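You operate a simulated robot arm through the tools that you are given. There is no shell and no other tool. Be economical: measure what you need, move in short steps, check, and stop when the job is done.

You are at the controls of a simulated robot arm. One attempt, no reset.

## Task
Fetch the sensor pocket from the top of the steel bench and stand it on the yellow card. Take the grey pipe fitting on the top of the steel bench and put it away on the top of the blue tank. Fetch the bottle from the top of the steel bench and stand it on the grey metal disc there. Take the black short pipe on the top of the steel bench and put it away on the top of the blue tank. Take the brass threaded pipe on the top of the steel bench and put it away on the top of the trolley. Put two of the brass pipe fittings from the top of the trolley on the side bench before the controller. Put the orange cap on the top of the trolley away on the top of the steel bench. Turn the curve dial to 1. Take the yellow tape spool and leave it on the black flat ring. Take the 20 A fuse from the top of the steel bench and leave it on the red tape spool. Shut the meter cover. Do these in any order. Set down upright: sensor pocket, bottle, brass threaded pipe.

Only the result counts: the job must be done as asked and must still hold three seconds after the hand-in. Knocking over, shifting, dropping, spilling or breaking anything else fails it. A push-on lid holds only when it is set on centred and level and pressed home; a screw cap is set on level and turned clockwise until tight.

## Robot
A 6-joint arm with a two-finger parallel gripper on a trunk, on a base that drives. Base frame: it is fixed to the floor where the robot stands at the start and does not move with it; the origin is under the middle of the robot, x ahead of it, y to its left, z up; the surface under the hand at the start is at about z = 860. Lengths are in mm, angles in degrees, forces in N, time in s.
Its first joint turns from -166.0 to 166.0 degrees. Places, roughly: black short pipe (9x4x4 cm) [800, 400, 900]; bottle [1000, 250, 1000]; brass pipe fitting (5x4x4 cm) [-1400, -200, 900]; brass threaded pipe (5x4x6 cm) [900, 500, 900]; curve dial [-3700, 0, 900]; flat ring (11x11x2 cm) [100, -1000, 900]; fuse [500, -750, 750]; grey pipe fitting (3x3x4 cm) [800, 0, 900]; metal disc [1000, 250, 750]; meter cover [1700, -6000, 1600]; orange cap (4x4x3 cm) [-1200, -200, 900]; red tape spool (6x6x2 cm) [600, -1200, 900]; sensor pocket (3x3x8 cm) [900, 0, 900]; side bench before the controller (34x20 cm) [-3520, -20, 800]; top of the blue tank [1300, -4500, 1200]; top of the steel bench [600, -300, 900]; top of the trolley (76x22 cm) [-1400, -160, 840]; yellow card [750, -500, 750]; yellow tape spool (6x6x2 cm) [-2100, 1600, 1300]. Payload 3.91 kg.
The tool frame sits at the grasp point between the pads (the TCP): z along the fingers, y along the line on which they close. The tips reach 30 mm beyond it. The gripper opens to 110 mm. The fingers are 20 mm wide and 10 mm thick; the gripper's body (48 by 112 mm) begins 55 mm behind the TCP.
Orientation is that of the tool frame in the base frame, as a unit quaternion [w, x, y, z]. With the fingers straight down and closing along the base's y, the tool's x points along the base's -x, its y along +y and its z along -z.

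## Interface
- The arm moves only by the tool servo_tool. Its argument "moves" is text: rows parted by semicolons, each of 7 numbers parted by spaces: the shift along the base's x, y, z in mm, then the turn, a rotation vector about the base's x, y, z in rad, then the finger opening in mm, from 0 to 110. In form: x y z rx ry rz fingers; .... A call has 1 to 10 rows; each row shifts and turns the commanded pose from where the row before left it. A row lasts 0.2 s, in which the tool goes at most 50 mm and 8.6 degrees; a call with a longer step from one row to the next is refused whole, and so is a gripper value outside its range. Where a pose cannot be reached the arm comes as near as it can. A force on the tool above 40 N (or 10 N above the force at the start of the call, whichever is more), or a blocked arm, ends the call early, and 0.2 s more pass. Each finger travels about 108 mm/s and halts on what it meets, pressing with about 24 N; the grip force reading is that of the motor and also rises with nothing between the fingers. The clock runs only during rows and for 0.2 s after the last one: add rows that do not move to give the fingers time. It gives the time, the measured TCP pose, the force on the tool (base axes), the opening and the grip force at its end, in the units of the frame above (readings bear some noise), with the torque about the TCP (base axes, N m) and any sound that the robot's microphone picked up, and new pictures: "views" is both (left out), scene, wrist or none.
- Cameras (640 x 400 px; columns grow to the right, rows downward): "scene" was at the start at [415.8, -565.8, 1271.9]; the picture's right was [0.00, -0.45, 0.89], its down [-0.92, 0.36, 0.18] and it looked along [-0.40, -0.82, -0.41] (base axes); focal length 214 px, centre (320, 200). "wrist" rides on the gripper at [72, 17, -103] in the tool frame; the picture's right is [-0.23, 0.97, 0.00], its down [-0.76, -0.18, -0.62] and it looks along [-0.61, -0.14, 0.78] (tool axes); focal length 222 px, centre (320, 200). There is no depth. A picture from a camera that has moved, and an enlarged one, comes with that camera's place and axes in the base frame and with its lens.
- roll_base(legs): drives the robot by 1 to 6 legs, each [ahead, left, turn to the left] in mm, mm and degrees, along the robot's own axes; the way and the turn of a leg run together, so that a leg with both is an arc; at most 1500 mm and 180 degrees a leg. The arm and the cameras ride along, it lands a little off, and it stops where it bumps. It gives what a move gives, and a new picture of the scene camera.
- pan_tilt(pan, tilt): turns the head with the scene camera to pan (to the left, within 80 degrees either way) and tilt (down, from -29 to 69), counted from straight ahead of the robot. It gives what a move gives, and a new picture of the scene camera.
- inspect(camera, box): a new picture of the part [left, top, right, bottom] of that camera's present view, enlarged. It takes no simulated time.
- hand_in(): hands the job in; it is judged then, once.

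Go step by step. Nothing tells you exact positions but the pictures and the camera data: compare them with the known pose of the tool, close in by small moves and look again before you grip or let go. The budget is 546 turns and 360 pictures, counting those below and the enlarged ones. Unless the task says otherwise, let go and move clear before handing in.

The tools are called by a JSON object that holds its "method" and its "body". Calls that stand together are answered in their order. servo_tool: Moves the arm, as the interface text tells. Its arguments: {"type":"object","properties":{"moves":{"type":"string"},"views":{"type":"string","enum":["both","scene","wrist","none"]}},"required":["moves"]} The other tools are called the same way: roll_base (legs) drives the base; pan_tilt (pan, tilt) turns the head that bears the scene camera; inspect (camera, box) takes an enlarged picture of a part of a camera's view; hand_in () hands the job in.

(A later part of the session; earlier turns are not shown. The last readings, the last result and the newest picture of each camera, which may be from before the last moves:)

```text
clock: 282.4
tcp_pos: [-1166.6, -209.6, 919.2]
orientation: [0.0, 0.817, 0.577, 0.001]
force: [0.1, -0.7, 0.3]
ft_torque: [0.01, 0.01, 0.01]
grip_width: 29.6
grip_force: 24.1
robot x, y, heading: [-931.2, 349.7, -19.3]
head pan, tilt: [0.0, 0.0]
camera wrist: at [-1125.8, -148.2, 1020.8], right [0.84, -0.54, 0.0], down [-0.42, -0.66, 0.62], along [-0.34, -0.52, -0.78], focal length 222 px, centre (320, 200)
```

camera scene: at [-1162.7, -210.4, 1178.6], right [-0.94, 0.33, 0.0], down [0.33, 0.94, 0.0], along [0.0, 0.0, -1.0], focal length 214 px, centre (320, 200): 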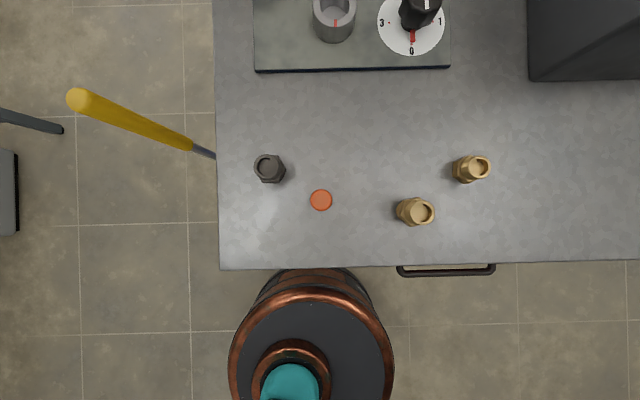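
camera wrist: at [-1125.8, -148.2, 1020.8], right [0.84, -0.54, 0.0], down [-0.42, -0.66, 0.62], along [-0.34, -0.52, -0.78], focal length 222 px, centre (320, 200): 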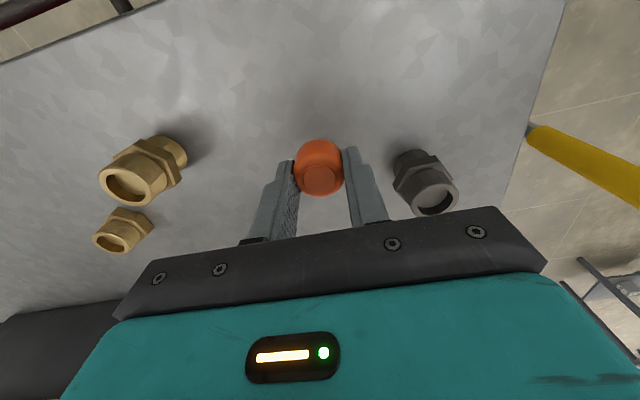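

Cap held. Raise, swing the hand back to the front and drive to the bench.

{"method": "servo_tool", "body": {"moves": "0 40 30 0 0 0 20;0 30 38 0 0 0 20;0 20 40 0 0 0 20;0 10 40 0 0 0 20;48 0 10 0 0 0.143 20;48 0 0 0 0 0.143 20;48 0 0 0 0 0.143 20;48 0 0 0 0 0.143 20;48 0 0 0 0 0 20;48 0 0 0 0 0 20", "views": "none"}}

{"method": "servo_tool", "body": {"moves": "48 0 0 0 0 0 20;48 0 0 0 0 0 20;48 5 0 0 0 0 20;48 10 0 0 0 0.143 20;15 41 0 0 0 0.143 20;15 41 0 0 0 0.143 20;15 41 0 0 0 0.143 20;15 41 0 0 0 0.143 20;15 41 0 0 0 0.143 20;15 41 0 0 0 0.143 20", "views": "none"}}

{"method": "roll_base", "body": {"legs": [[1002, 135, 0]]}}

```text
clock: 284.6
tcp_pos: [-879.0, -111.0, 1078.8]
orientation: [0.0, 0.621, 0.784, 0.0]
force: [1.0, 0.6, -0.2]
ft_torque: [0.03, 0.01, 0.04]
grip_width: 29.4
grip_force: 23.3
robot x, y, heading: [-930.3, 351.5, -19.5]
head pan, tilt: [0.0, 0.0]
```

```text
clock: 286.8
tcp_pos: [-597.6, 149.7, 1076.1]
orientation: [0.0, 0.168, 0.986, 0.0]
force: [0.8, -0.1, -0.4]
ft_torque: [0.0, -0.01, -0.02]
grip_width: 29.3
grip_force: 23.6
robot x, y, heading: [-932.2, 347.6, -19.0]
head pan, tilt: [0.0, 0.0]
```

```text
clock: 291.9
tcp_pos: [386.9, -20.8, 1074.4]
orientation: [0.001, 0.152, 0.988, 0.0]
force: [-0.6, 1.1, 0.4]
ft_torque: [0.03, 0.02, 0.02]
grip_width: 29.5
grip_force: 24.0
robot x, y, heading: [51.2, 167.8, -17.2]
head pan, tilt: [0.0, 0.0]
camera scene: at [492.4, -53.4, 1116.5], right [-0.3, -0.95, 0.0], down [-0.95, 0.3, 0.0], along [0.0, 0.0, -1.0], focal length 214 px, centre (320, 200)
```

scene: 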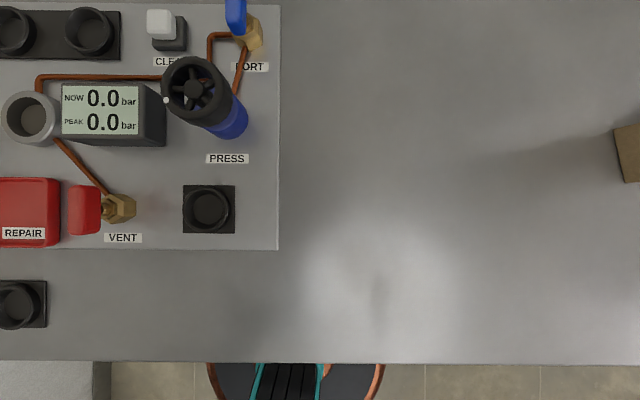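

{"method": "servo_tool", "body": {"moves": "18 -30 -25 0 0 0 20;18 -30 -25 0 0 0 20;18 -30 -25 0 0 0 20;18 -30 -25 0 0 0 20;20 -33 -25 0 0 0 20;0 0 -30 0 0 0 20;0 0 -15 0 0 0 20;0 0 -5 0 0 0 20;0 0 0 0 0 0 20", "views": "wrist"}}

```text
clock: 293.9
tcp_pos: [479.0, -173.9, 900.4]
orientation: [0.0, 0.152, 0.988, 0.0]
force: [-0.5, 0.3, -0.5]
ft_torque: [0.0, -0.03, -0.05]
grip_width: 29.2
grip_force: 23.8
robot x, y, heading: [48.4, 168.1, -17.4]
head pan, tilt: [0.0, 0.0]
camera wrist: at [415.0, -136.5, 1002.3], right [0.51, 0.86, 0.0], down [0.67, -0.4, 0.62], along [0.54, -0.32, -0.78], focal length 222 px, centre (320, 200)
```

wrist: 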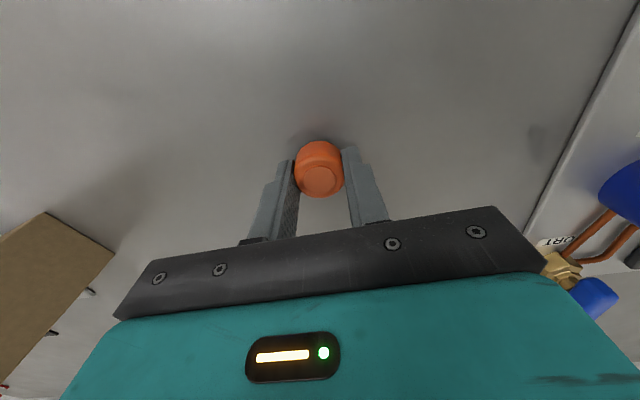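

{"method": "servo_tool", "body": {"moves": "0 0 -4 0 0 0 20;0 0 -3 0 0 0 20;0 0 -2 0 0 0 20;0 0 0 0 0 0 20", "views": "none"}}

```text
clock: 294.9
tcp_pos: [478.3, -173.2, 890.9]
orientation: [0.0, 0.152, 0.988, 0.0]
force: [-0.3, 0.5, 0.3]
ft_torque: [0.01, 0.03, 0.01]
grip_width: 29.3
grip_force: 23.7
robot x, y, heading: [47.7, 170.5, -17.6]
head pan, tilt: [0.0, 0.0]
```

{"method": "servo_tool", "body": {"moves": "0 0 -1 0 0 0 20;0 0 -1 0 0 0 20;0 0 0 0 0 0 20", "views": "none"}}

```text
clock: 295.8
tcp_pos: [480.0, -171.9, 890.0]
orientation: [0.0, 0.153, 0.988, 0.0]
force: [0.2, 0.6, 0.2]
ft_torque: [0.03, 0.0, -0.01]
grip_width: 29.7
grip_force: 23.7
robot x, y, heading: [48.1, 165.1, -17.3]
head pan, tilt: [0.0, 0.0]
```

Gap is at most a millimetre; release.

{"method": "servo_tool", "body": {"moves": "0 0 -1 0 0 0 20;0 0 0 0 0 0 40;0 0 0 0 0 0 60;0 0 40 0 0 0 60;0 0 45 0 0 0 60;0 0 45 0 0 0 60", "views": "wrist"}}

```text
clock: 297.1
tcp_pos: [478.9, -175.6, 1022.0]
orientation: [0.001, 0.153, 0.988, 0.001]
force: [0.2, 0.1, 0.1]
ft_torque: [-0.02, -0.01, 0.01]
grip_width: 59.9
grip_force: 0.1
robot x, y, heading: [49.8, 167.6, -17.2]
head pan, tilt: [0.0, 0.0]
camera wrist: at [415.8, -137.7, 1123.2], right [0.51, 0.86, 0.0], down [0.67, -0.4, 0.62], along [0.54, -0.32, -0.78], focal length 222 px, centre (320, 200)
```

wrist: 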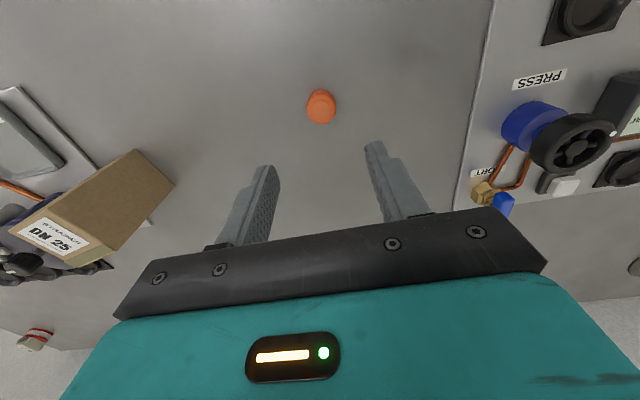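

The orange cap is on the bench. Next the grey pipe fitting near (772,-17): look from above.

{"method": "servo_tool", "body": {"moves": "20 25 30 0 0 0 60;30 33 10 0 0 0 60;30 33 0 0 0 0 60;34 33 0 0 0 0 60;37 33 0 0 0 0 60;37 33 0 0 0 0 60;0 0 0 0 0 0 60", "views": "scene"}}

{"method": "inspect", "body": {"camera": "scene", "box": [240, 150, 400, 250]}}

```text
clock: 298.8
tcp_pos: [668.9, 20.3, 1060.5]
orientation: [0.0, 0.152, 0.988, 0.0]
force: [0.0, -0.3, -0.2]
ft_torque: [-0.02, 0.02, -0.01]
grip_width: 59.9
grip_force: 0.0
robot x, y, heading: [48.4, 167.2, -17.0]
head pan, tilt: [0.0, 0.0]
camera scene: at [774.3, -12.9, 1101.3], right [-0.3, -0.95, 0.0], down [-0.95, 0.3, 0.0], along [0.0, 0.0, -1.0], focal length 214 px, centre (320, 200)
```

scene: 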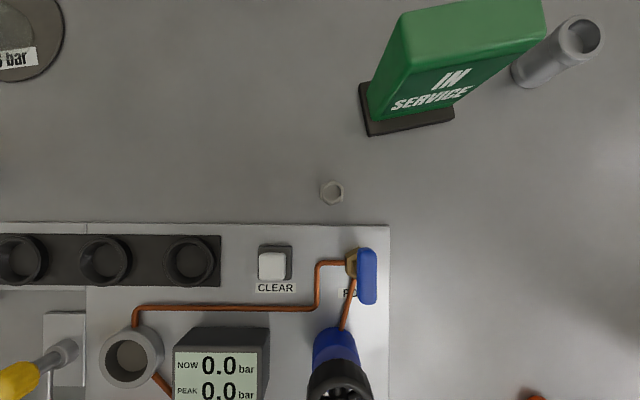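

```text
4.00 times, centred on (320, 200) of scene
camera zoom: at [774.3, -12.9, 1101.3], right [-0.3, -0.95, 0.0], down [-0.95, 0.3, 0.0], along [0.0, 0.0, -1.0], focal length 858 px, centre (320, 200)
```

zoom: 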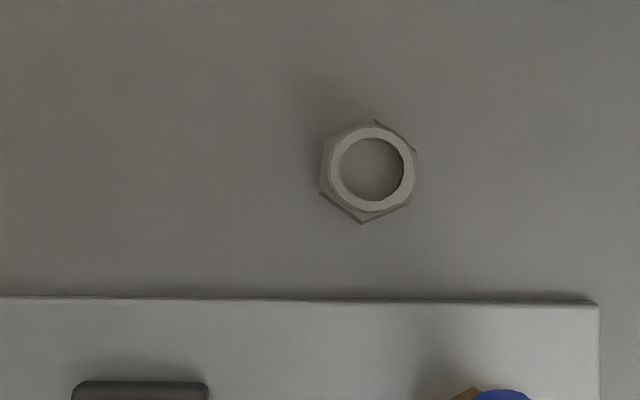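

{"method": "pan_tilt", "body": {"pan": 80, "tilt": 0}}

{"method": "servo_tool", "body": {"moves": "27 -11.6 -25 0 0 0 60;27 -11.6 -25 0 0 0 60;27 -11.6 -25 0 0 0 60;27 -11.7 -25 0 0 0 60;0 0 -25 0 0 0 60;0 0 0 0 0 0 60", "views": "wrist"}}

```text
clock: 300.3
tcp_pos: [668.5, 20.1, 1060.1]
orientation: [-0.001, 0.152, 0.988, 0.0]
force: [-0.4, 0.3, -0.1]
ft_torque: [-0.01, 0.03, -0.02]
grip_width: 59.8
grip_force: 0.1
robot x, y, heading: [48.3, 167.0, -17.3]
head pan, tilt: [80.0, 0.0]
camera scene: at [800.7, 71.3, 1175.6], right [-0.05, -0.17, -0.98], down [-0.95, 0.3, 0.0], along [0.3, 0.94, -0.18], focal length 214 px, centre (320, 200)
```

scene: 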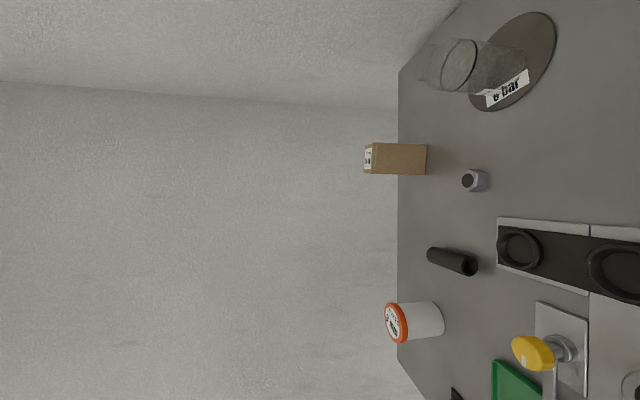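

```text
clock: 301.7
tcp_pos: [777.9, -29.4, 933.7]
orientation: [0.0, 0.152, 0.988, 0.0]
force: [0.0, 0.9, 0.3]
ft_torque: [-0.01, 0.01, -0.02]
grip_width: 60.1
grip_force: 0.0
robot x, y, heading: [48.7, 167.8, -17.3]
head pan, tilt: [80.0, 0.0]
camera wrist: at [714.0, 7.6, 1035.0], right [0.51, 0.86, 0.0], down [0.67, -0.4, 0.62], along [0.54, -0.32, -0.78], focal length 222 px, centre (320, 200)
```

wrist: 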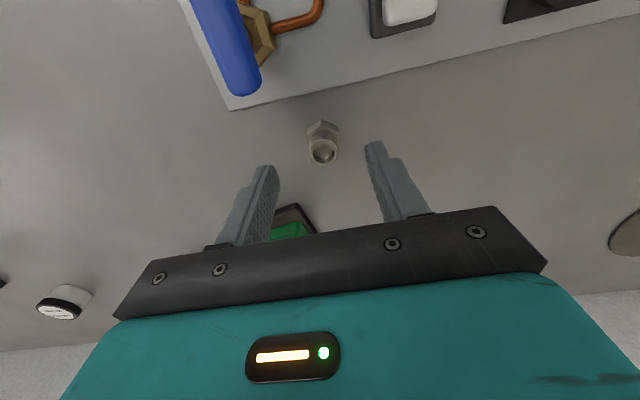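

{"method": "servo_tool", "body": {"moves": "-2.5 2 -20 0 0 0 60;0 0 -20 0 0 0 60;0 0 0 0 0 0 30;0 0 0 0 0 0 10;0 0 0 0 0 0 10;0 0 40 0 0 0 10", "views": "wrist"}}

```text
clock: 303.1
tcp_pos: [774.0, -26.6, 932.1]
orientation: [0.0, 0.153, 0.988, 0.0]
force: [0.5, 0.2, -0.4]
ft_torque: [-0.01, 0.04, -0.03]
grip_width: 26.9
grip_force: 24.0
robot x, y, heading: [46.3, 166.2, -17.3]
head pan, tilt: [80.0, 0.0]
camera wrist: at [711.2, 10.9, 1033.2], right [0.51, 0.86, 0.0], down [0.67, -0.4, 0.62], along [0.54, -0.32, -0.78], focal length 222 px, centre (320, 200)
```

wrist: 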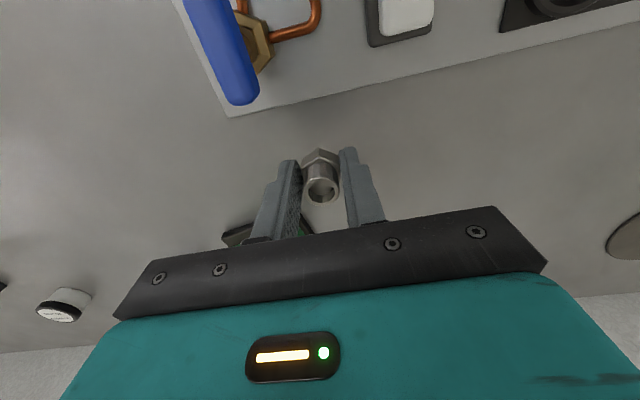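

Fitting held. Lift, tuck, drive along the bench to its right end and turn to face down the room.

{"method": "servo_tool", "body": {"moves": "0 0 45 0 0 0 10;0 0 45 0 0 0 10;-30 8 35 0 0 0 10;-45 13 10 0 0 0 10;-45 13 10 0 0 0 10;-45 13 10 0 0 0 10;-45 13 0 0 0 0 10;-45 13 0 0 0 0 10;-45 13 0 0 0 0 10", "views": "none"}}

{"method": "pan_tilt", "body": {"pan": 0, "tilt": -29}}

{"method": "roll_base", "body": {"legs": [[-210, -969, 0], [0, 0, -90]]}}

```text
clock: 305.1
tcp_pos: [475.4, 60.7, 1089.7]
orientation: [-0.002, 0.152, 0.988, 0.0]
force: [0.7, 0.4, -1.1]
ft_torque: [0.0, 0.05, 0.01]
grip_width: 26.8
grip_force: 23.7
robot x, y, heading: [49.9, 170.0, -17.0]
head pan, tilt: [80.0, 0.0]
```

```text
clock: 306.6
tcp_pos: [474.8, 60.5, 1091.0]
orientation: [0.0, 0.152, 0.988, 0.0]
force: [-0.3, -0.7, -0.9]
ft_torque: [0.0, 0.0, 0.0]
grip_width: 26.6
grip_force: 23.5
robot x, y, heading: [47.8, 169.5, -17.4]
head pan, tilt: [0.0, -28.6]
camera scene: at [618.2, 15.1, 1154.0], right [-0.3, -0.95, 0.0], down [-0.84, 0.26, -0.48], along [0.46, -0.14, -0.88], focal length 214 px, centre (320, 200)
```

scene: 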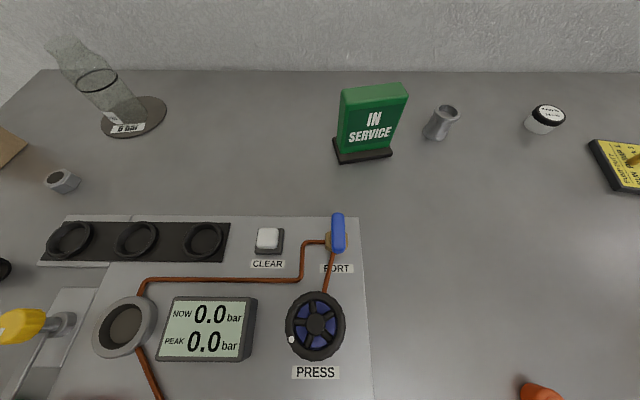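

```text
clock: 315.7
tcp_pos: [-540.9, -1143.2, 1090.6]
orientation: [0.0, 0.807, 0.591, 0.0]
force: [1.1, -0.3, -0.1]
ft_torque: [0.01, 0.0, 0.01]
grip_width: 26.4
grip_force: 24.3
robot x, y, heading: [-429.1, -718.6, -107.4]
head pan, tilt: [0.0, -28.6]
camera scene: at [-586.6, -1286.3, 1154.0], right [-0.95, 0.3, 0.0], down [0.26, 0.84, -0.48], along [-0.15, -0.46, -0.88], focal length 214 px, centre (320, 200)
```

scene: 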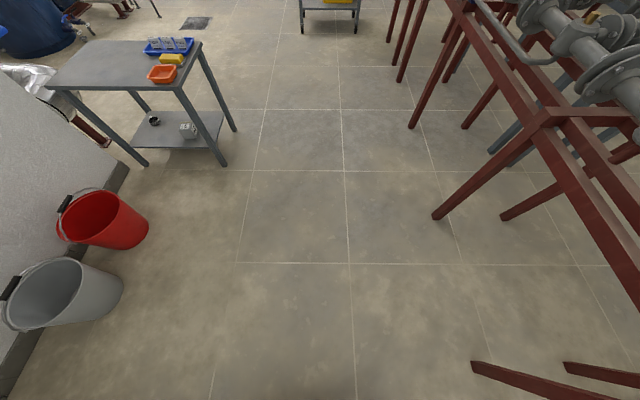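

The aisle ahead is clear between a side table and the red pipe rack; the blue tank is far left. Drive down the aisle in stages.

{"method": "roll_base", "body": {"legs": [[906, 52, 0], [1220, 121, 0], [452, 561, 0]]}}

{"method": "pan_tilt", "body": {"pan": 60, "tilt": -15}}

```text
clock: 330.0
tcp_pos: [-621.4, -3858.0, 1089.9]
orientation: [0.0, 0.809, 0.588, 0.001]
force: [-0.1, 0.0, -1.2]
ft_torque: [0.0, -0.04, 0.0]
grip_width: 25.3
grip_force: 24.2
robot x, y, heading: [-510.5, -3433.1, -107.8]
head pan, tilt: [0.0, -28.6]
camera scene: at [-666.9, -4000.9, 1154.0], right [-0.95, 0.31, 0.0], down [0.27, 0.83, -0.48], along [-0.15, -0.46, -0.88], focal length 214 px, centre (320, 200)
```

scene: 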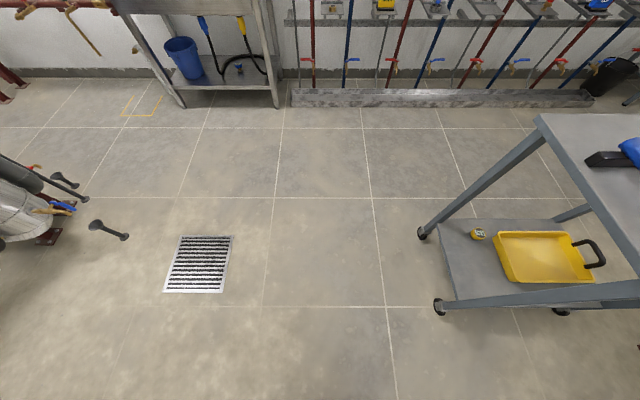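

```text
clock: 331.3
tcp_pos: [-619.9, -3857.3, 1090.6]
orientation: [0.0, 0.808, 0.589, 0.001]
force: [0.1, 0.1, -0.4]
ft_torque: [-0.02, 0.0, 0.0]
grip_width: 23.8
grip_force: 24.5
robot x, y, heading: [-511.9, -3435.2, -107.6]
head pan, tilt: [60.0, -15.0]
camera scene: at [-595.2, -4005.5, 1180.7], right [-0.48, 0.15, -0.87], down [0.51, 0.85, -0.13], along [0.72, -0.5, -0.48], focal length 214 px, centre (320, 200)
```

scene: 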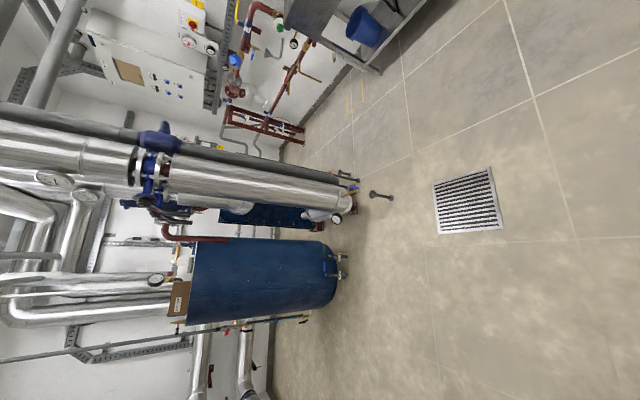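

The grip width has crept down; check the held fitting, and turn to face the tank.

{"method": "pan_tilt", "body": {"pan": 0, "tilt": -29}}

{"method": "servo_tool", "body": {"moves": "0 0 0 0 0 0 10", "views": "wrist"}}

{"method": "inspect", "body": {"camera": "wrist", "box": [260, 130, 380, 205]}}

{"method": "roll_base", "body": {"legs": [[0, 0, 77]]}}

```text
clock: 332.6
tcp_pos: [-621.3, -3858.0, 1090.8]
orientation: [0.0, 0.809, 0.588, 0.0]
force: [0.7, 0.4, -1.1]
ft_torque: [-0.02, 0.02, 0.0]
grip_width: 23.9
grip_force: 23.9
robot x, y, heading: [-509.5, -3432.0, -107.4]
head pan, tilt: [0.0, -28.6]
camera scene: at [-666.8, -4000.9, 1154.0], right [-0.95, 0.31, 0.0], down [0.27, 0.83, -0.48], along [-0.15, -0.46, -0.88], focal length 214 px, centre (320, 200)
```

scene: 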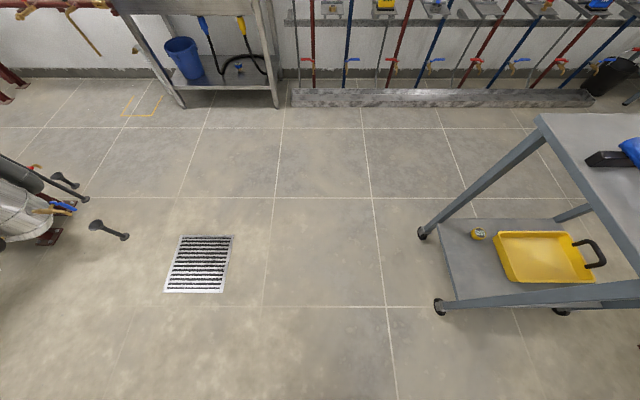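

```text
clock: 333.0
tcp_pos: [-620.2, -3857.2, 1091.1]
orientation: [0.0, 0.809, 0.588, 0.001]
force: [-0.4, -0.1, -0.7]
ft_torque: [-0.02, -0.02, 0.0]
grip_width: 23.6
grip_force: 24.3
robot x, y, heading: [-511.3, -3432.7, -107.4]
head pan, tilt: [0.0, -28.6]
camera wrist: at [-581.8, -3794.6, 1191.8], right [0.86, -0.52, 0.0], down [-0.4, -0.67, 0.62], along [-0.32, -0.53, -0.78], focal length 222 px, centre (320, 200)
```

wrist: 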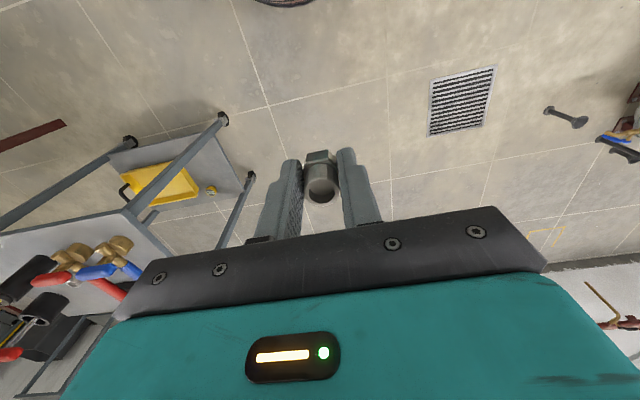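

```text
5.33 times, centred on (320, 168) of wrist
camera zoom: at [-581.8, -3794.6, 1191.8], right [0.86, -0.52, 0.0], down [-0.4, -0.67, 0.62], along [-0.32, -0.53, -0.78], focal length 1185 px, centre (320, 373)
```

zoom: 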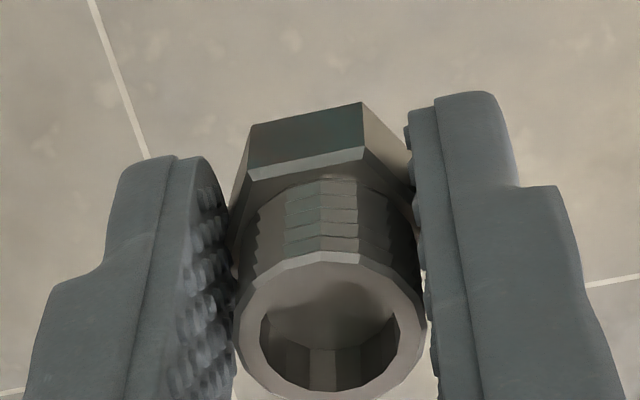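

```text
clock: 336.6
tcp_pos: [-129.5, -3653.7, 1090.7]
orientation: [0.001, 0.288, 0.958, 0.0]
force: [0.0, 0.0, -0.3]
ft_torque: [-0.01, -0.02, 0.0]
grip_width: 23.8
grip_force: 24.4
robot x, y, heading: [-511.1, -3430.1, -33.2]
head pan, tilt: [0.0, -28.6]
camera scene: at [-4.9, -3735.6, 1154.0], right [-0.55, -0.83, 0.0], down [-0.73, 0.48, -0.48], along [0.4, -0.27, -0.88], focal length 214 px, centre (320, 200)
```

scene: 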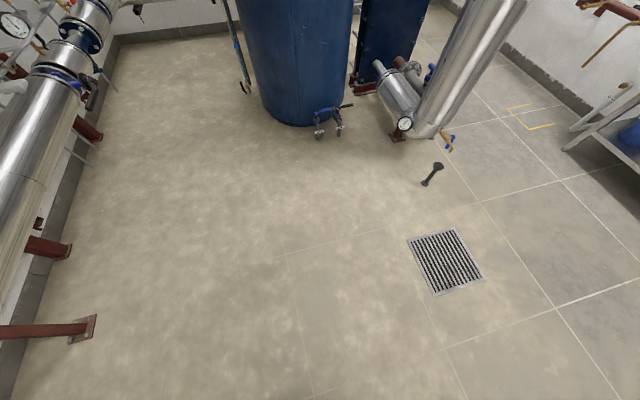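

The fitting just settled onto its flats and is secure. Tank front is at about (1056,-4355); drive most of the way.

{"method": "roll_base", "body": {"legs": [[900, 50, 0]]}}

{"method": "servo_tool", "body": {"moves": "0 0 45 0 0 0 10;0 0 45 0 0 0 10;0 0 45 0 0 0 10;0 0 45 0 0 0 10;0 0 20 0 0 0 10;0 0 0 0 0 0 10", "views": "scene"}}

```text
clock: 341.5
tcp_pos: [688.7, -4118.8, 1089.4]
orientation: [0.0, 0.283, 0.959, -0.001]
force: [-0.4, 0.2, 0.1]
ft_torque: [0.0, -0.04, -0.02]
grip_width: 23.9
grip_force: 24.3
robot x, y, heading: [307.0, -3905.8, -32.6]
head pan, tilt: [0.0, -28.6]
camera scene: at [815.4, -4201.3, 1154.0], right [-0.54, -0.84, 0.0], down [-0.74, 0.48, -0.48], along [0.4, -0.26, -0.88], focal length 214 px, centre (320, 200)
```

scene: 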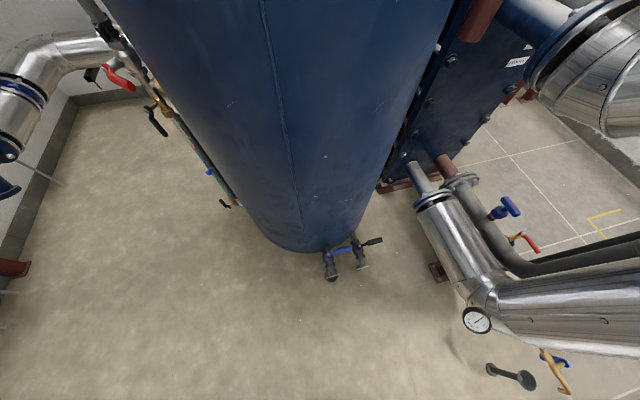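

```text
clock: 342.9
tcp_pos: [690.1, -4116.4, 1291.6]
orientation: [0.001, 0.284, 0.959, 0.0]
force: [0.3, -0.6, -0.6]
ft_torque: [-0.02, 0.03, -0.01]
grip_width: 23.8
grip_force: 24.3
robot x, y, heading: [308.0, -3902.1, -32.3]
head pan, tilt: [0.0, -28.6]
camera scene: at [816.6, -4199.2, 1356.0], right [-0.54, -0.84, 0.0], down [-0.74, 0.48, -0.48], along [0.4, -0.26, -0.88], focal length 214 px, centre (320, 200)
```

scene: 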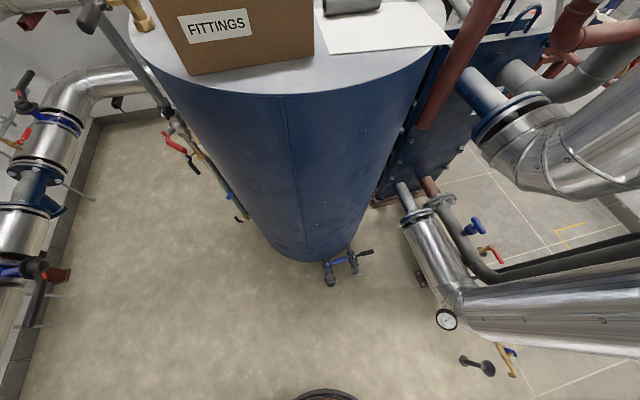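

{"method": "servo_tool", "body": {"moves": "25 -16 10 -0.08 -0.125 0 10;25 -16 10 -0.08 -0.125 0 10;25 -16 10 -0.08 -0.125 0 10;0 0 0 0 0 0 10", "views": "scene"}}

```text
clock: 343.9
tcp_pos: [766.4, -4166.7, 1322.1]
orientation: [0.213, 0.277, 0.935, -0.062]
force: [0.0, 0.0, -1.0]
ft_torque: [0.03, 0.02, 0.02]
grip_width: 23.8
grip_force: 24.1
robot x, y, heading: [305.3, -3903.6, -32.9]
head pan, tilt: [0.0, -28.6]
camera scene: at [856.4, -4225.5, 1443.9], right [-0.54, -0.84, 0.0], down [-0.49, 0.32, -0.81], along [0.68, -0.44, -0.58], focal length 214 px, centre (320, 200)
```

scene: 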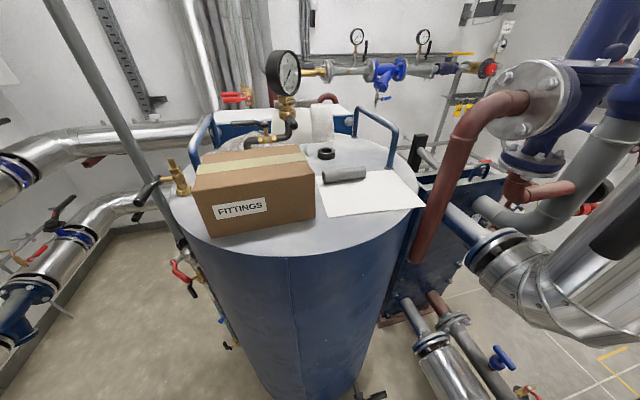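

I see the tank's flat top with a FITTINGS box, a white card and parts on it; there is a free front strip. Drive 280 mm closer and look from above.

{"method": "roll_base", "body": {"legs": [[280, 0, 0]]}}

{"method": "pan_tilt", "body": {"pan": 0, "tilt": -3}}

```text
clock: 345.9
tcp_pos: [1004.7, -4324.1, 1321.7]
orientation: [0.211, 0.279, 0.935, -0.062]
force: [0.1, -0.2, -0.8]
ft_torque: [0.01, 0.0, -0.01]
grip_width: 23.7
grip_force: 24.1
robot x, y, heading: [547.0, -4060.1, -32.9]
head pan, tilt: [0.0, -28.6]
camera scene: at [1095.2, -4383.3, 1443.6], right [-0.55, -0.84, 0.0], down [-0.49, 0.32, -0.81], along [0.68, -0.44, -0.59], focal length 214 px, centre (320, 200)
```

scene: 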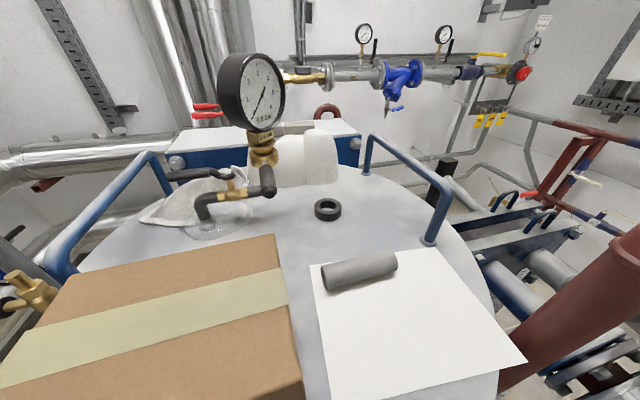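

```text
clock: 346.8
tcp_pos: [1003.8, -4323.6, 1320.3]
orientation: [0.211, 0.279, 0.935, -0.063]
force: [0.0, 1.1, 0.0]
ft_torque: [-0.01, -0.02, 0.0]
grip_width: 23.6
grip_force: 24.0
robot x, y, heading: [551.3, -4059.3, -33.0]
head pan, tilt: [0.0, -3.0]
camera scene: at [1076.4, -4370.9, 1408.9], right [-0.55, -0.84, 0.0], down [-0.73, 0.48, -0.48], along [0.4, -0.26, -0.88], focal length 214 px, centre (320, 200)
```

scene: 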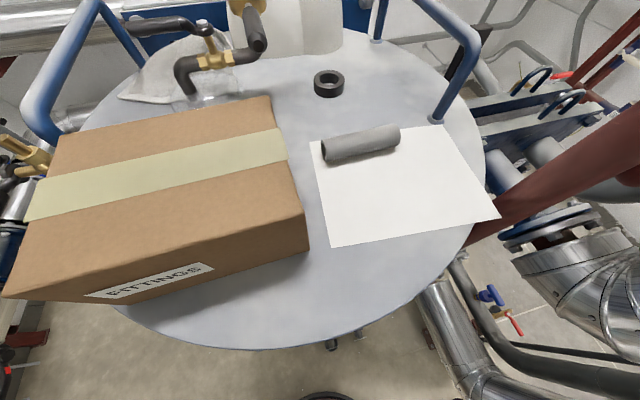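

Triangulating gives tank top z≈1153, centre about (1340,-4480), radius 310. The free front-right strip by (1062,-4490) suits the fitting. Straighten the hand, stow the head and place it.

{"method": "pan_tilt", "body": {"pan": -80, "tilt": 0}}

{"method": "servo_tool", "body": {"moves": "10 -30 -10 0.08 0.125 0 10;12 -34 -10 0.08 0.125 0 10;12 -34 -10 0.08 0.125 0 10;12 -35 -20 0 0 0 10;12 -34 -20 0 0 0 10;0 0 0 0 0 0 10", "views": "both"}}

```text
clock: 348.4
tcp_pos: [1005.3, -4324.1, 1320.3]
orientation: [0.212, 0.279, 0.935, -0.063]
force: [0.4, -0.6, -0.6]
ft_torque: [0.01, 0.08, 0.01]
grip_width: 23.8
grip_force: 24.0
robot x, y, heading: [551.3, -4056.6, -32.8]
head pan, tilt: [-80.0, 0.0]
camera scene: at [997.9, -4425.5, 1472.5], right [-0.45, 0.09, 0.89], down [-0.75, 0.5, -0.43], along [-0.48, -0.86, -0.16], focal length 214 px, centre (320, 200)
```

scene: 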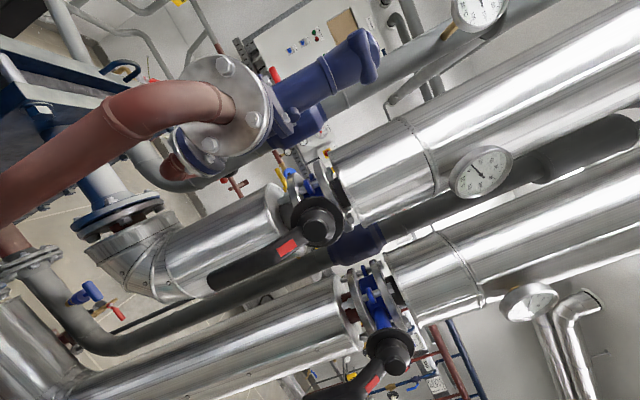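

```text
clock: 349.8
tcp_pos: [1060.3, -4491.3, 1250.9]
orientation: [0.0, 0.286, 0.958, -0.001]
force: [0.8, 0.1, -0.2]
ft_torque: [0.01, 0.01, -0.01]
grip_width: 23.7
grip_force: 23.9
robot x, y, heading: [549.5, -4060.2, -33.1]
head pan, tilt: [-80.0, 0.0]
camera scene: at [1105.5, -4625.7, 1366.6], right [-0.09, -0.14, 0.99], down [-0.84, 0.55, 0.0], along [-0.54, -0.82, -0.17], focal length 214 px, centre (320, 200)
camera wrist: at [1011.2, -4437.7, 1352.8], right [0.72, 0.69, 0.0], down [0.54, -0.56, 0.62], along [0.43, -0.45, -0.78], focal length 222 px, centre (320, 200)
```

scene: 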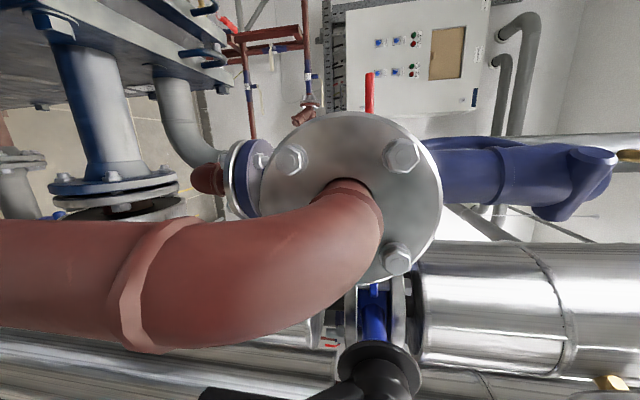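
wrist: 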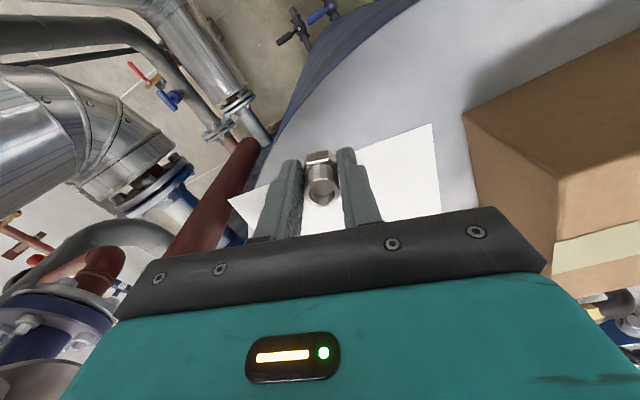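

{"method": "servo_tool", "body": {"moves": "0 0 -30 0 0 0 10;0 0 -20 0 0 0 10;0 0 -6 0 0 0 10;0 0 0 0 0 0 10", "views": "wrist"}}

```text
clock: 350.8
tcp_pos: [1064.9, -4490.0, 1195.4]
orientation: [0.0, 0.285, 0.959, -0.002]
force: [0.8, 0.4, -0.1]
ft_torque: [-0.02, 0.0, 0.01]
grip_width: 23.8
grip_force: 23.7
robot x, y, heading: [550.0, -4057.7, -33.0]
head pan, tilt: [-80.0, 0.0]
camera wrist: at [1013.9, -4437.0, 1296.9], right [0.72, 0.69, 0.0], down [0.54, -0.56, 0.62], along [0.43, -0.45, -0.78], focal length 222 px, centre (320, 200)
```

wrist: 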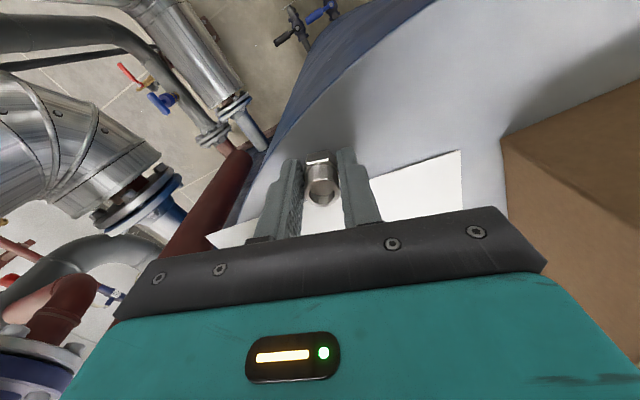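

{"method": "servo_tool", "body": {"moves": "0 0 -3 0 0 0 10;0 0 -3 0 0 0 10;0 0 -2 0 0 0 10;0 0 -2 0 0 0 10;0 0 0 0 0 0 10", "views": "none"}}

```text
clock: 351.8
tcp_pos: [1062.0, -4489.9, 1186.2]
orientation: [0.002, 0.286, 0.958, -0.003]
force: [-0.4, 1.2, 7.5]
ft_torque: [0.05, 0.03, 0.0]
grip_width: 23.7
grip_force: 24.1
robot x, y, heading: [550.8, -4056.5, -33.1]
head pan, tilt: [-80.0, 0.0]
stopped in row 5: the force on the tool passed its limit at 42 N (the readings are from after the stop); the commanded pose is now the measured one
```

Contact at z≈1186 (surface ≈1154). Release and rise.

{"method": "servo_tool", "body": {"moves": "0 0 0.5 0 0 0 20;0 0 0 0 0 0 40;0 0 0 0 0 0 55;0 0 30 0 0 0 55;0 0 40 0 0 0 55;0 0 30 0 0 0 55", "views": "wrist"}}

```text
clock: 353.2
tcp_pos: [1063.9, -4489.7, 1282.1]
orientation: [0.001, 0.285, 0.959, -0.002]
force: [-0.3, -0.1, -0.5]
ft_torque: [0.03, 0.02, -0.02]
grip_width: 55.2
grip_force: 0.1
robot x, y, heading: [547.7, -4058.0, -32.8]
head pan, tilt: [-80.0, 0.0]
camera wrist: at [1013.1, -4435.2, 1383.5], right [0.72, 0.69, 0.0], down [0.54, -0.56, 0.63], along [0.43, -0.45, -0.78], focal length 222 px, centre (320, 200)
```

wrist: 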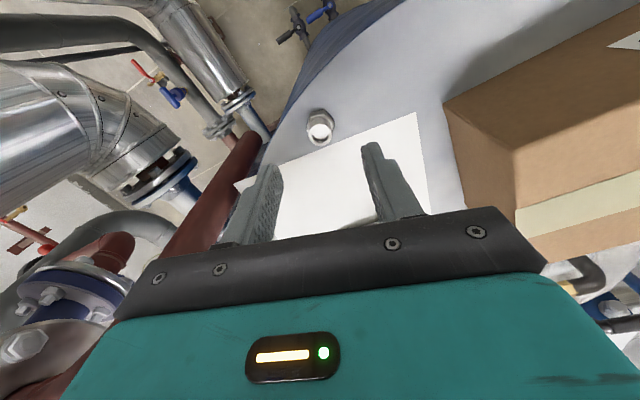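

Fitting placed on the tank. While in this area, do the meter cover at about (1700,-6000,1600): back off and look toward it.

{"method": "servo_tool", "body": {"moves": "-35 25 10 0 0 0 60;-35 25 0 0 0 0 60;-35 25 0 0 0 0 60;-35 25 0 0 0 0 60;-35 25 0 0 0 0 60;-30 25 0 0 0 0 60", "views": "none"}}

{"method": "pan_tilt", "body": {"pan": 0, "tilt": -29}}

{"method": "roll_base", "body": {"legs": [[-650, 0, 0], [0, 0, -40]]}}

```text
clock: 354.6
tcp_pos: [861.7, -4341.4, 1295.3]
orientation: [0.002, 0.285, 0.959, -0.002]
force: [0.8, -0.4, -0.7]
ft_torque: [0.06, 0.08, -0.02]
grip_width: 60.0
grip_force: 0.0
robot x, y, heading: [546.8, -4056.0, -32.9]
head pan, tilt: [-80.0, 0.0]
```

```text
clock: 356.2
tcp_pos: [860.3, -4340.2, 1296.1]
orientation: [0.001, 0.286, 0.958, -0.003]
force: [-0.2, 0.3, -0.1]
ft_torque: [0.0, -0.02, -0.01]
grip_width: 60.0
grip_force: 0.1
robot x, y, heading: [550.1, -4057.1, -33.0]
head pan, tilt: [0.0, -28.6]
camera scene: at [987.1, -4422.3, 1360.8], right [-0.55, -0.84, 0.0], down [-0.73, 0.48, -0.48], along [0.4, -0.27, -0.88], focal length 214 px, centre (320, 200)
```

scene: 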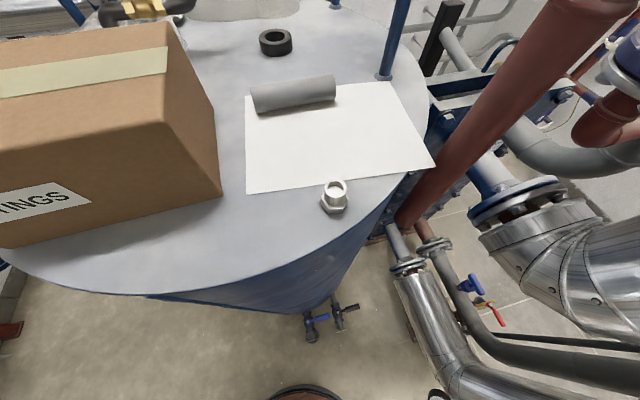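

```text
clock: 361.6
tcp_pos: [58.6, -4121.4, 1295.8]
orientation: [0.001, 0.6, 0.8, -0.003]
force: [0.1, -0.1, -0.2]
ft_torque: [0.0, 0.0, 0.0]
grip_width: 60.0
grip_force: 0.0
robot x, y, heading: [1.3, -3703.3, -73.6]
head pan, tilt: [0.0, -28.6]
camera scene: at [101.5, -4265.6, 1360.8], right [-0.96, -0.28, 0.0], down [-0.25, 0.84, -0.48], along [0.13, -0.47, -0.87], focal length 214 px, centre (320, 200)
```

scene: 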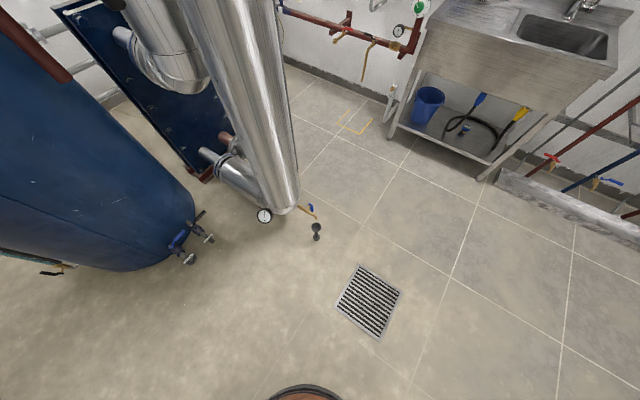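

{"method": "servo_tool", "body": {"moves": "0 0 0 -0.144 -0.042 0 60;0 0 0 -0.144 -0.042 0 60;0 0 0 -0.144 -0.042 0 60;0 0 0 -0.144 -0.042 0 60;0 0 0 -0.144 -0.042 0 60;0 0 0 -0.144 -0.042 0 60", "views": "scene"}}

```text
clock: 363.1
tcp_pos: [59.5, -4122.1, 1295.8]
orientation: [0.35, 0.539, 0.719, -0.264]
force: [0.4, 0.0, 0.3]
ft_torque: [0.01, -0.01, 0.0]
grip_width: 60.1
grip_force: 0.1
robot x, y, heading: [5.4, -3699.0, -73.4]
head pan, tilt: [0.0, -28.6]
camera scene: at [72.2, -4163.7, 1453.7], right [-0.96, -0.28, 0.0], down [-0.05, 0.16, -0.99], along [0.27, -0.95, -0.16], focal length 214 px, centre (320, 200)
```

scene: 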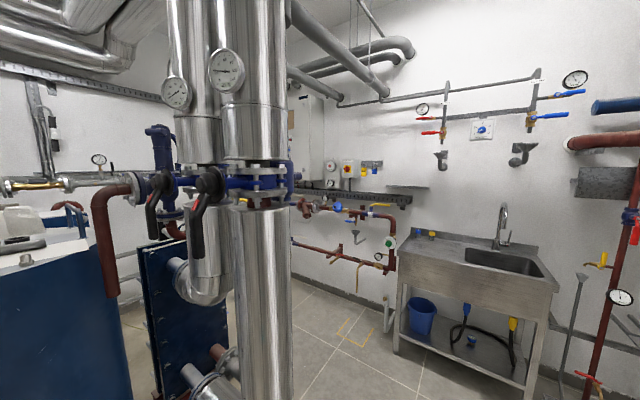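

The meter lies beyond the pipework, on the far left wall. Drive past the pipes toward the sink area and face that wall.

{"method": "roll_base", "body": {"legs": [[723, -375, 0], [771, -262, 0], [0, 0, 55]]}}

```text
clock: 373.8
tcp_pos: [186.9, -5518.6, 1297.1]
orientation: [0.431, 0.152, 0.886, -0.075]
force: [-0.2, 0.0, -0.3]
ft_torque: [0.02, 0.0, 0.01]
grip_width: 59.8
grip_force: 0.1
robot x, y, heading: [-185.9, -5321.4, -18.9]
head pan, tilt: [0.0, -28.6]
camera scene: at [228.1, -5533.0, 1453.9], right [-0.33, -0.94, 0.0], down [-0.16, 0.05, -0.99], along [0.93, -0.33, -0.16], focal length 214 px, centre (320, 200)
```

scene: 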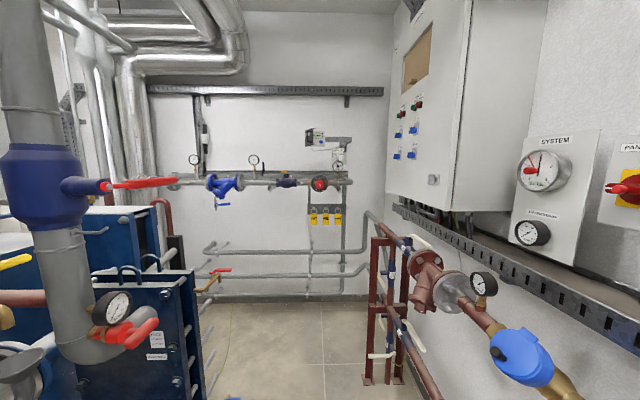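

{"method": "inspect", "body": {"camera": "scene", "box": [280, 110, 376, 170]}}

```text
6.67 times, centred on (328, 140) of scene
camera zoom: at [228.1, -5533.0, 1453.9], right [-0.33, -0.94, 0.0], down [-0.16, 0.05, -0.99], along [0.93, -0.33, -0.16], focal length 1430 px, centre (267, 600)
```

zoom: 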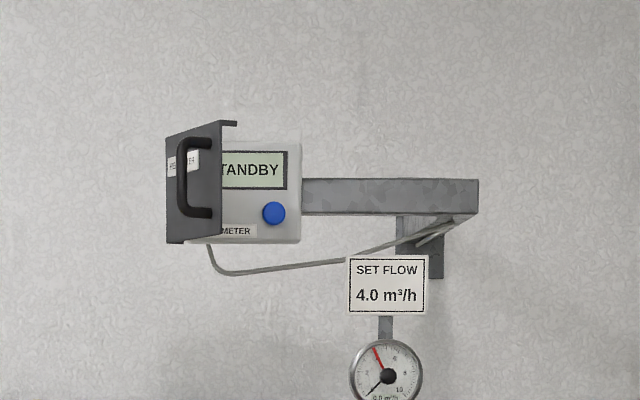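

That's the meter: a box on a wall bracket with a dark hinged cover standing open about 65°, hinged at its left. Drive closer down the clear corridor.

{"method": "roll_base", "body": {"legs": [[900, 0, 0]]}}

{"method": "inspect", "body": {"camera": "scene", "box": [240, 40, 400, 140]}}

```text
clock: 378.4
tcp_pos: [1005.5, -5815.1, 1297.0]
orientation: [0.43, 0.159, 0.885, -0.079]
force: [-0.3, 0.2, -0.3]
ft_torque: [0.0, -0.01, 0.0]
grip_width: 60.2
grip_force: 0.0
robot x, y, heading: [634.4, -5612.7, -20.0]
head pan, tilt: [0.0, -28.6]
camera scene: at [1046.2, -5830.4, 1453.9], right [-0.35, -0.94, 0.0], down [-0.15, 0.05, -0.99], along [0.92, -0.34, -0.16], focal length 214 px, centre (320, 200)
```

scene: 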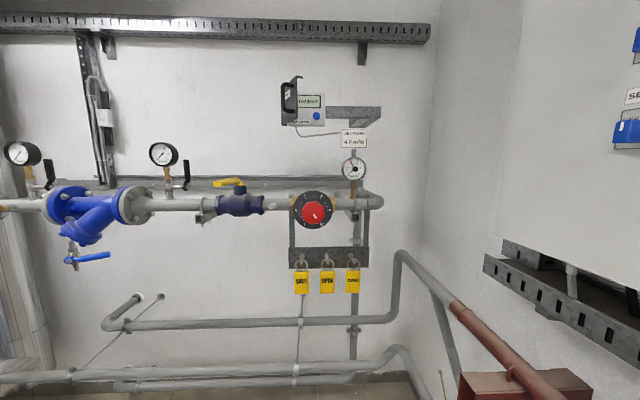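

```text
4.00 times, centred on (320, 90) of scene
camera zoom: at [1046.2, -5830.4, 1453.9], right [-0.35, -0.94, 0.0], down [-0.15, 0.05, -0.99], along [0.92, -0.34, -0.16], focal length 858 px, centre (320, 640)
```

zoom: 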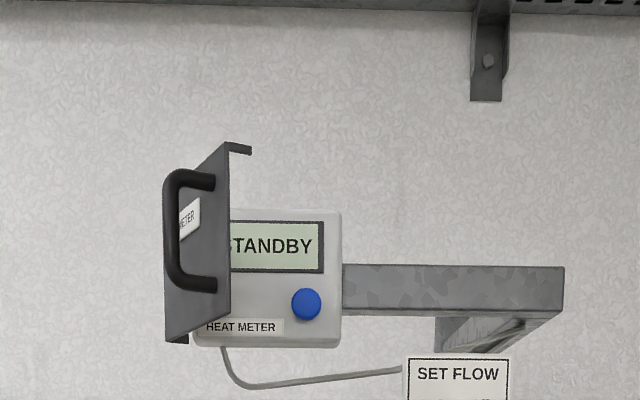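

Triangulated: hinge ≈(1898,-5986), free edge ≈(1715,-6003), mid-height z≈1665. Test reaching that height with the hand level.

{"method": "servo_tool", "body": {"moves": "0 0 45 -0.046 -0.127 0 30;0 0 45 -0.046 -0.127 0 20;0 0 45 -0.046 -0.127 0 10;0 0 45 -0.046 -0.127 0 0;0 0 45 -0.046 -0.127 0 0;0 0 45 0 0 0 0;0 0 45 0 0 0 0;0 0 40 0 0 0 0;0 0 0 0 0 0 0", "views": "both"}}

```text
clock: 380.4
tcp_pos: [1008.6, -5815.4, 1652.6]
orientation: [0.7, 0.126, 0.692, -0.125]
force: [0.1, 0.7, -0.4]
ft_torque: [0.0, -0.02, 0.02]
grip_width: 0.2
grip_force: 24.0
robot x, y, heading: [635.6, -5610.1, -19.9]
head pan, tilt: [0.0, -28.6]
camera scene: at [947.6, -5793.8, 1802.7], right [-0.35, -0.94, 0.0], down [0.46, -0.17, -0.87], along [0.82, -0.31, 0.49], focal length 214 px, centre (320, 200)
camera wrist: at [918.6, -5764.3, 1577.3], right [0.34, 0.91, 0.23], down [-0.65, 0.05, 0.75], along [0.68, -0.41, 0.61], focal length 222 px, centre (320, 200)
```

scene: 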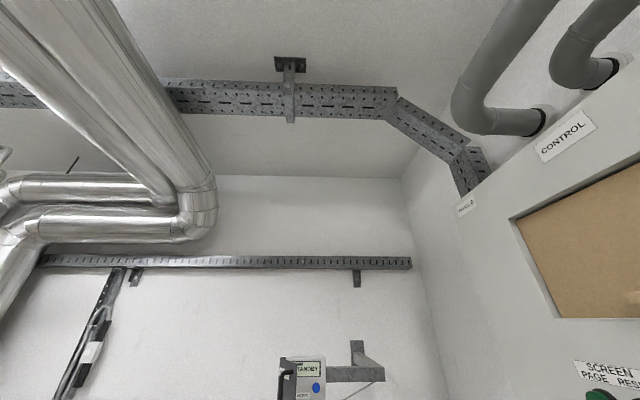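
wrist: 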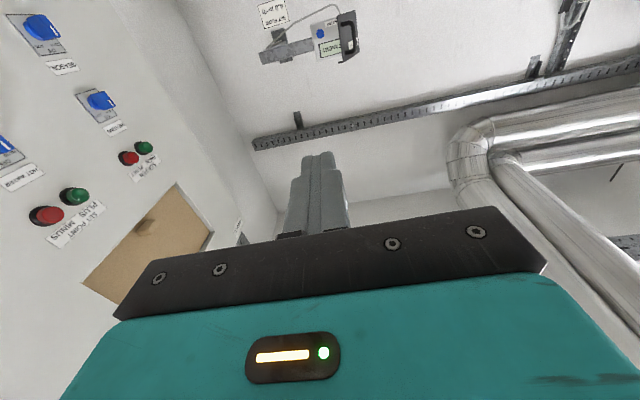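

Reachable. Drive 450 mm closer and a bit left, and view straight ahead.

{"method": "roll_base", "body": {"legs": [[450, 100, 1.5]]}}

{"method": "pan_tilt", "body": {"pan": 0, "tilt": 10}}

```text
clock: 382.7
tcp_pos: [1374.4, -5855.0, 1651.6]
orientation: [0.701, 0.12, 0.693, -0.119]
force: [0.5, -0.3, 0.2]
ft_torque: [-0.01, 0.0, -0.01]
grip_width: 0.0
grip_force: 23.6
robot x, y, heading: [1002.4, -5656.2, -19.0]
head pan, tilt: [0.0, -28.6]
stopped in leg 1: the robot was blocked; the commanded pose is now the measured one
camera scene: at [1313.9, -5834.0, 1802.3], right [-0.33, -0.94, 0.0], down [0.46, -0.16, -0.87], along [0.82, -0.29, 0.49], focal length 214 px, centre (320, 200)
```

scene: 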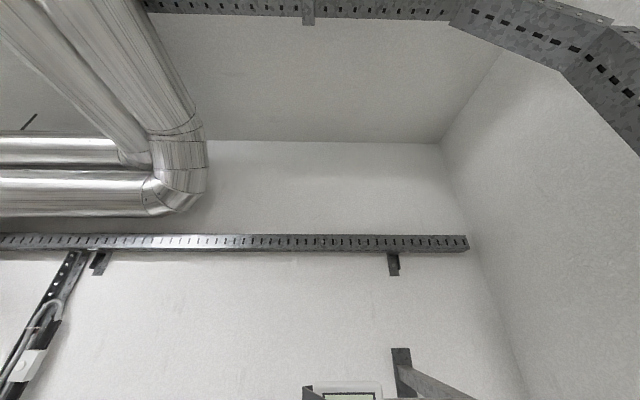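

```text
clock: 383.7
tcp_pos: [1375.4, -5854.5, 1650.9]
orientation: [0.701, 0.12, 0.693, -0.119]
force: [-0.2, -0.9, -0.8]
ft_torque: [0.06, -0.01, 0.02]
grip_width: 0.0
grip_force: 24.0
robot x, y, heading: [998.9, -5653.1, -18.6]
head pan, tilt: [0.0, 10.0]
camera scene: at [1338.9, -5842.7, 1746.7], right [-0.33, -0.94, 0.0], down [-0.15, 0.06, -0.99], along [0.93, -0.33, -0.16], focal length 214 px, centre (320, 200)
```

scene: 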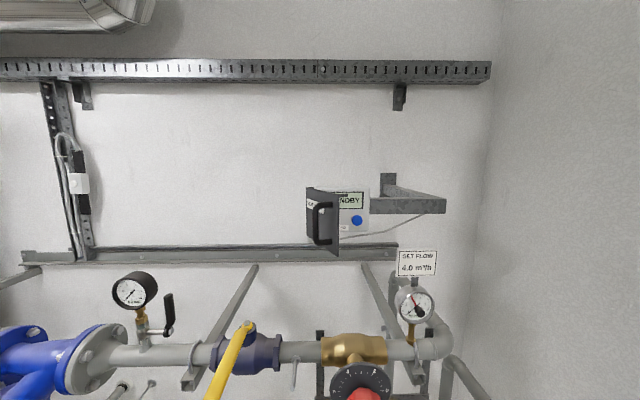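

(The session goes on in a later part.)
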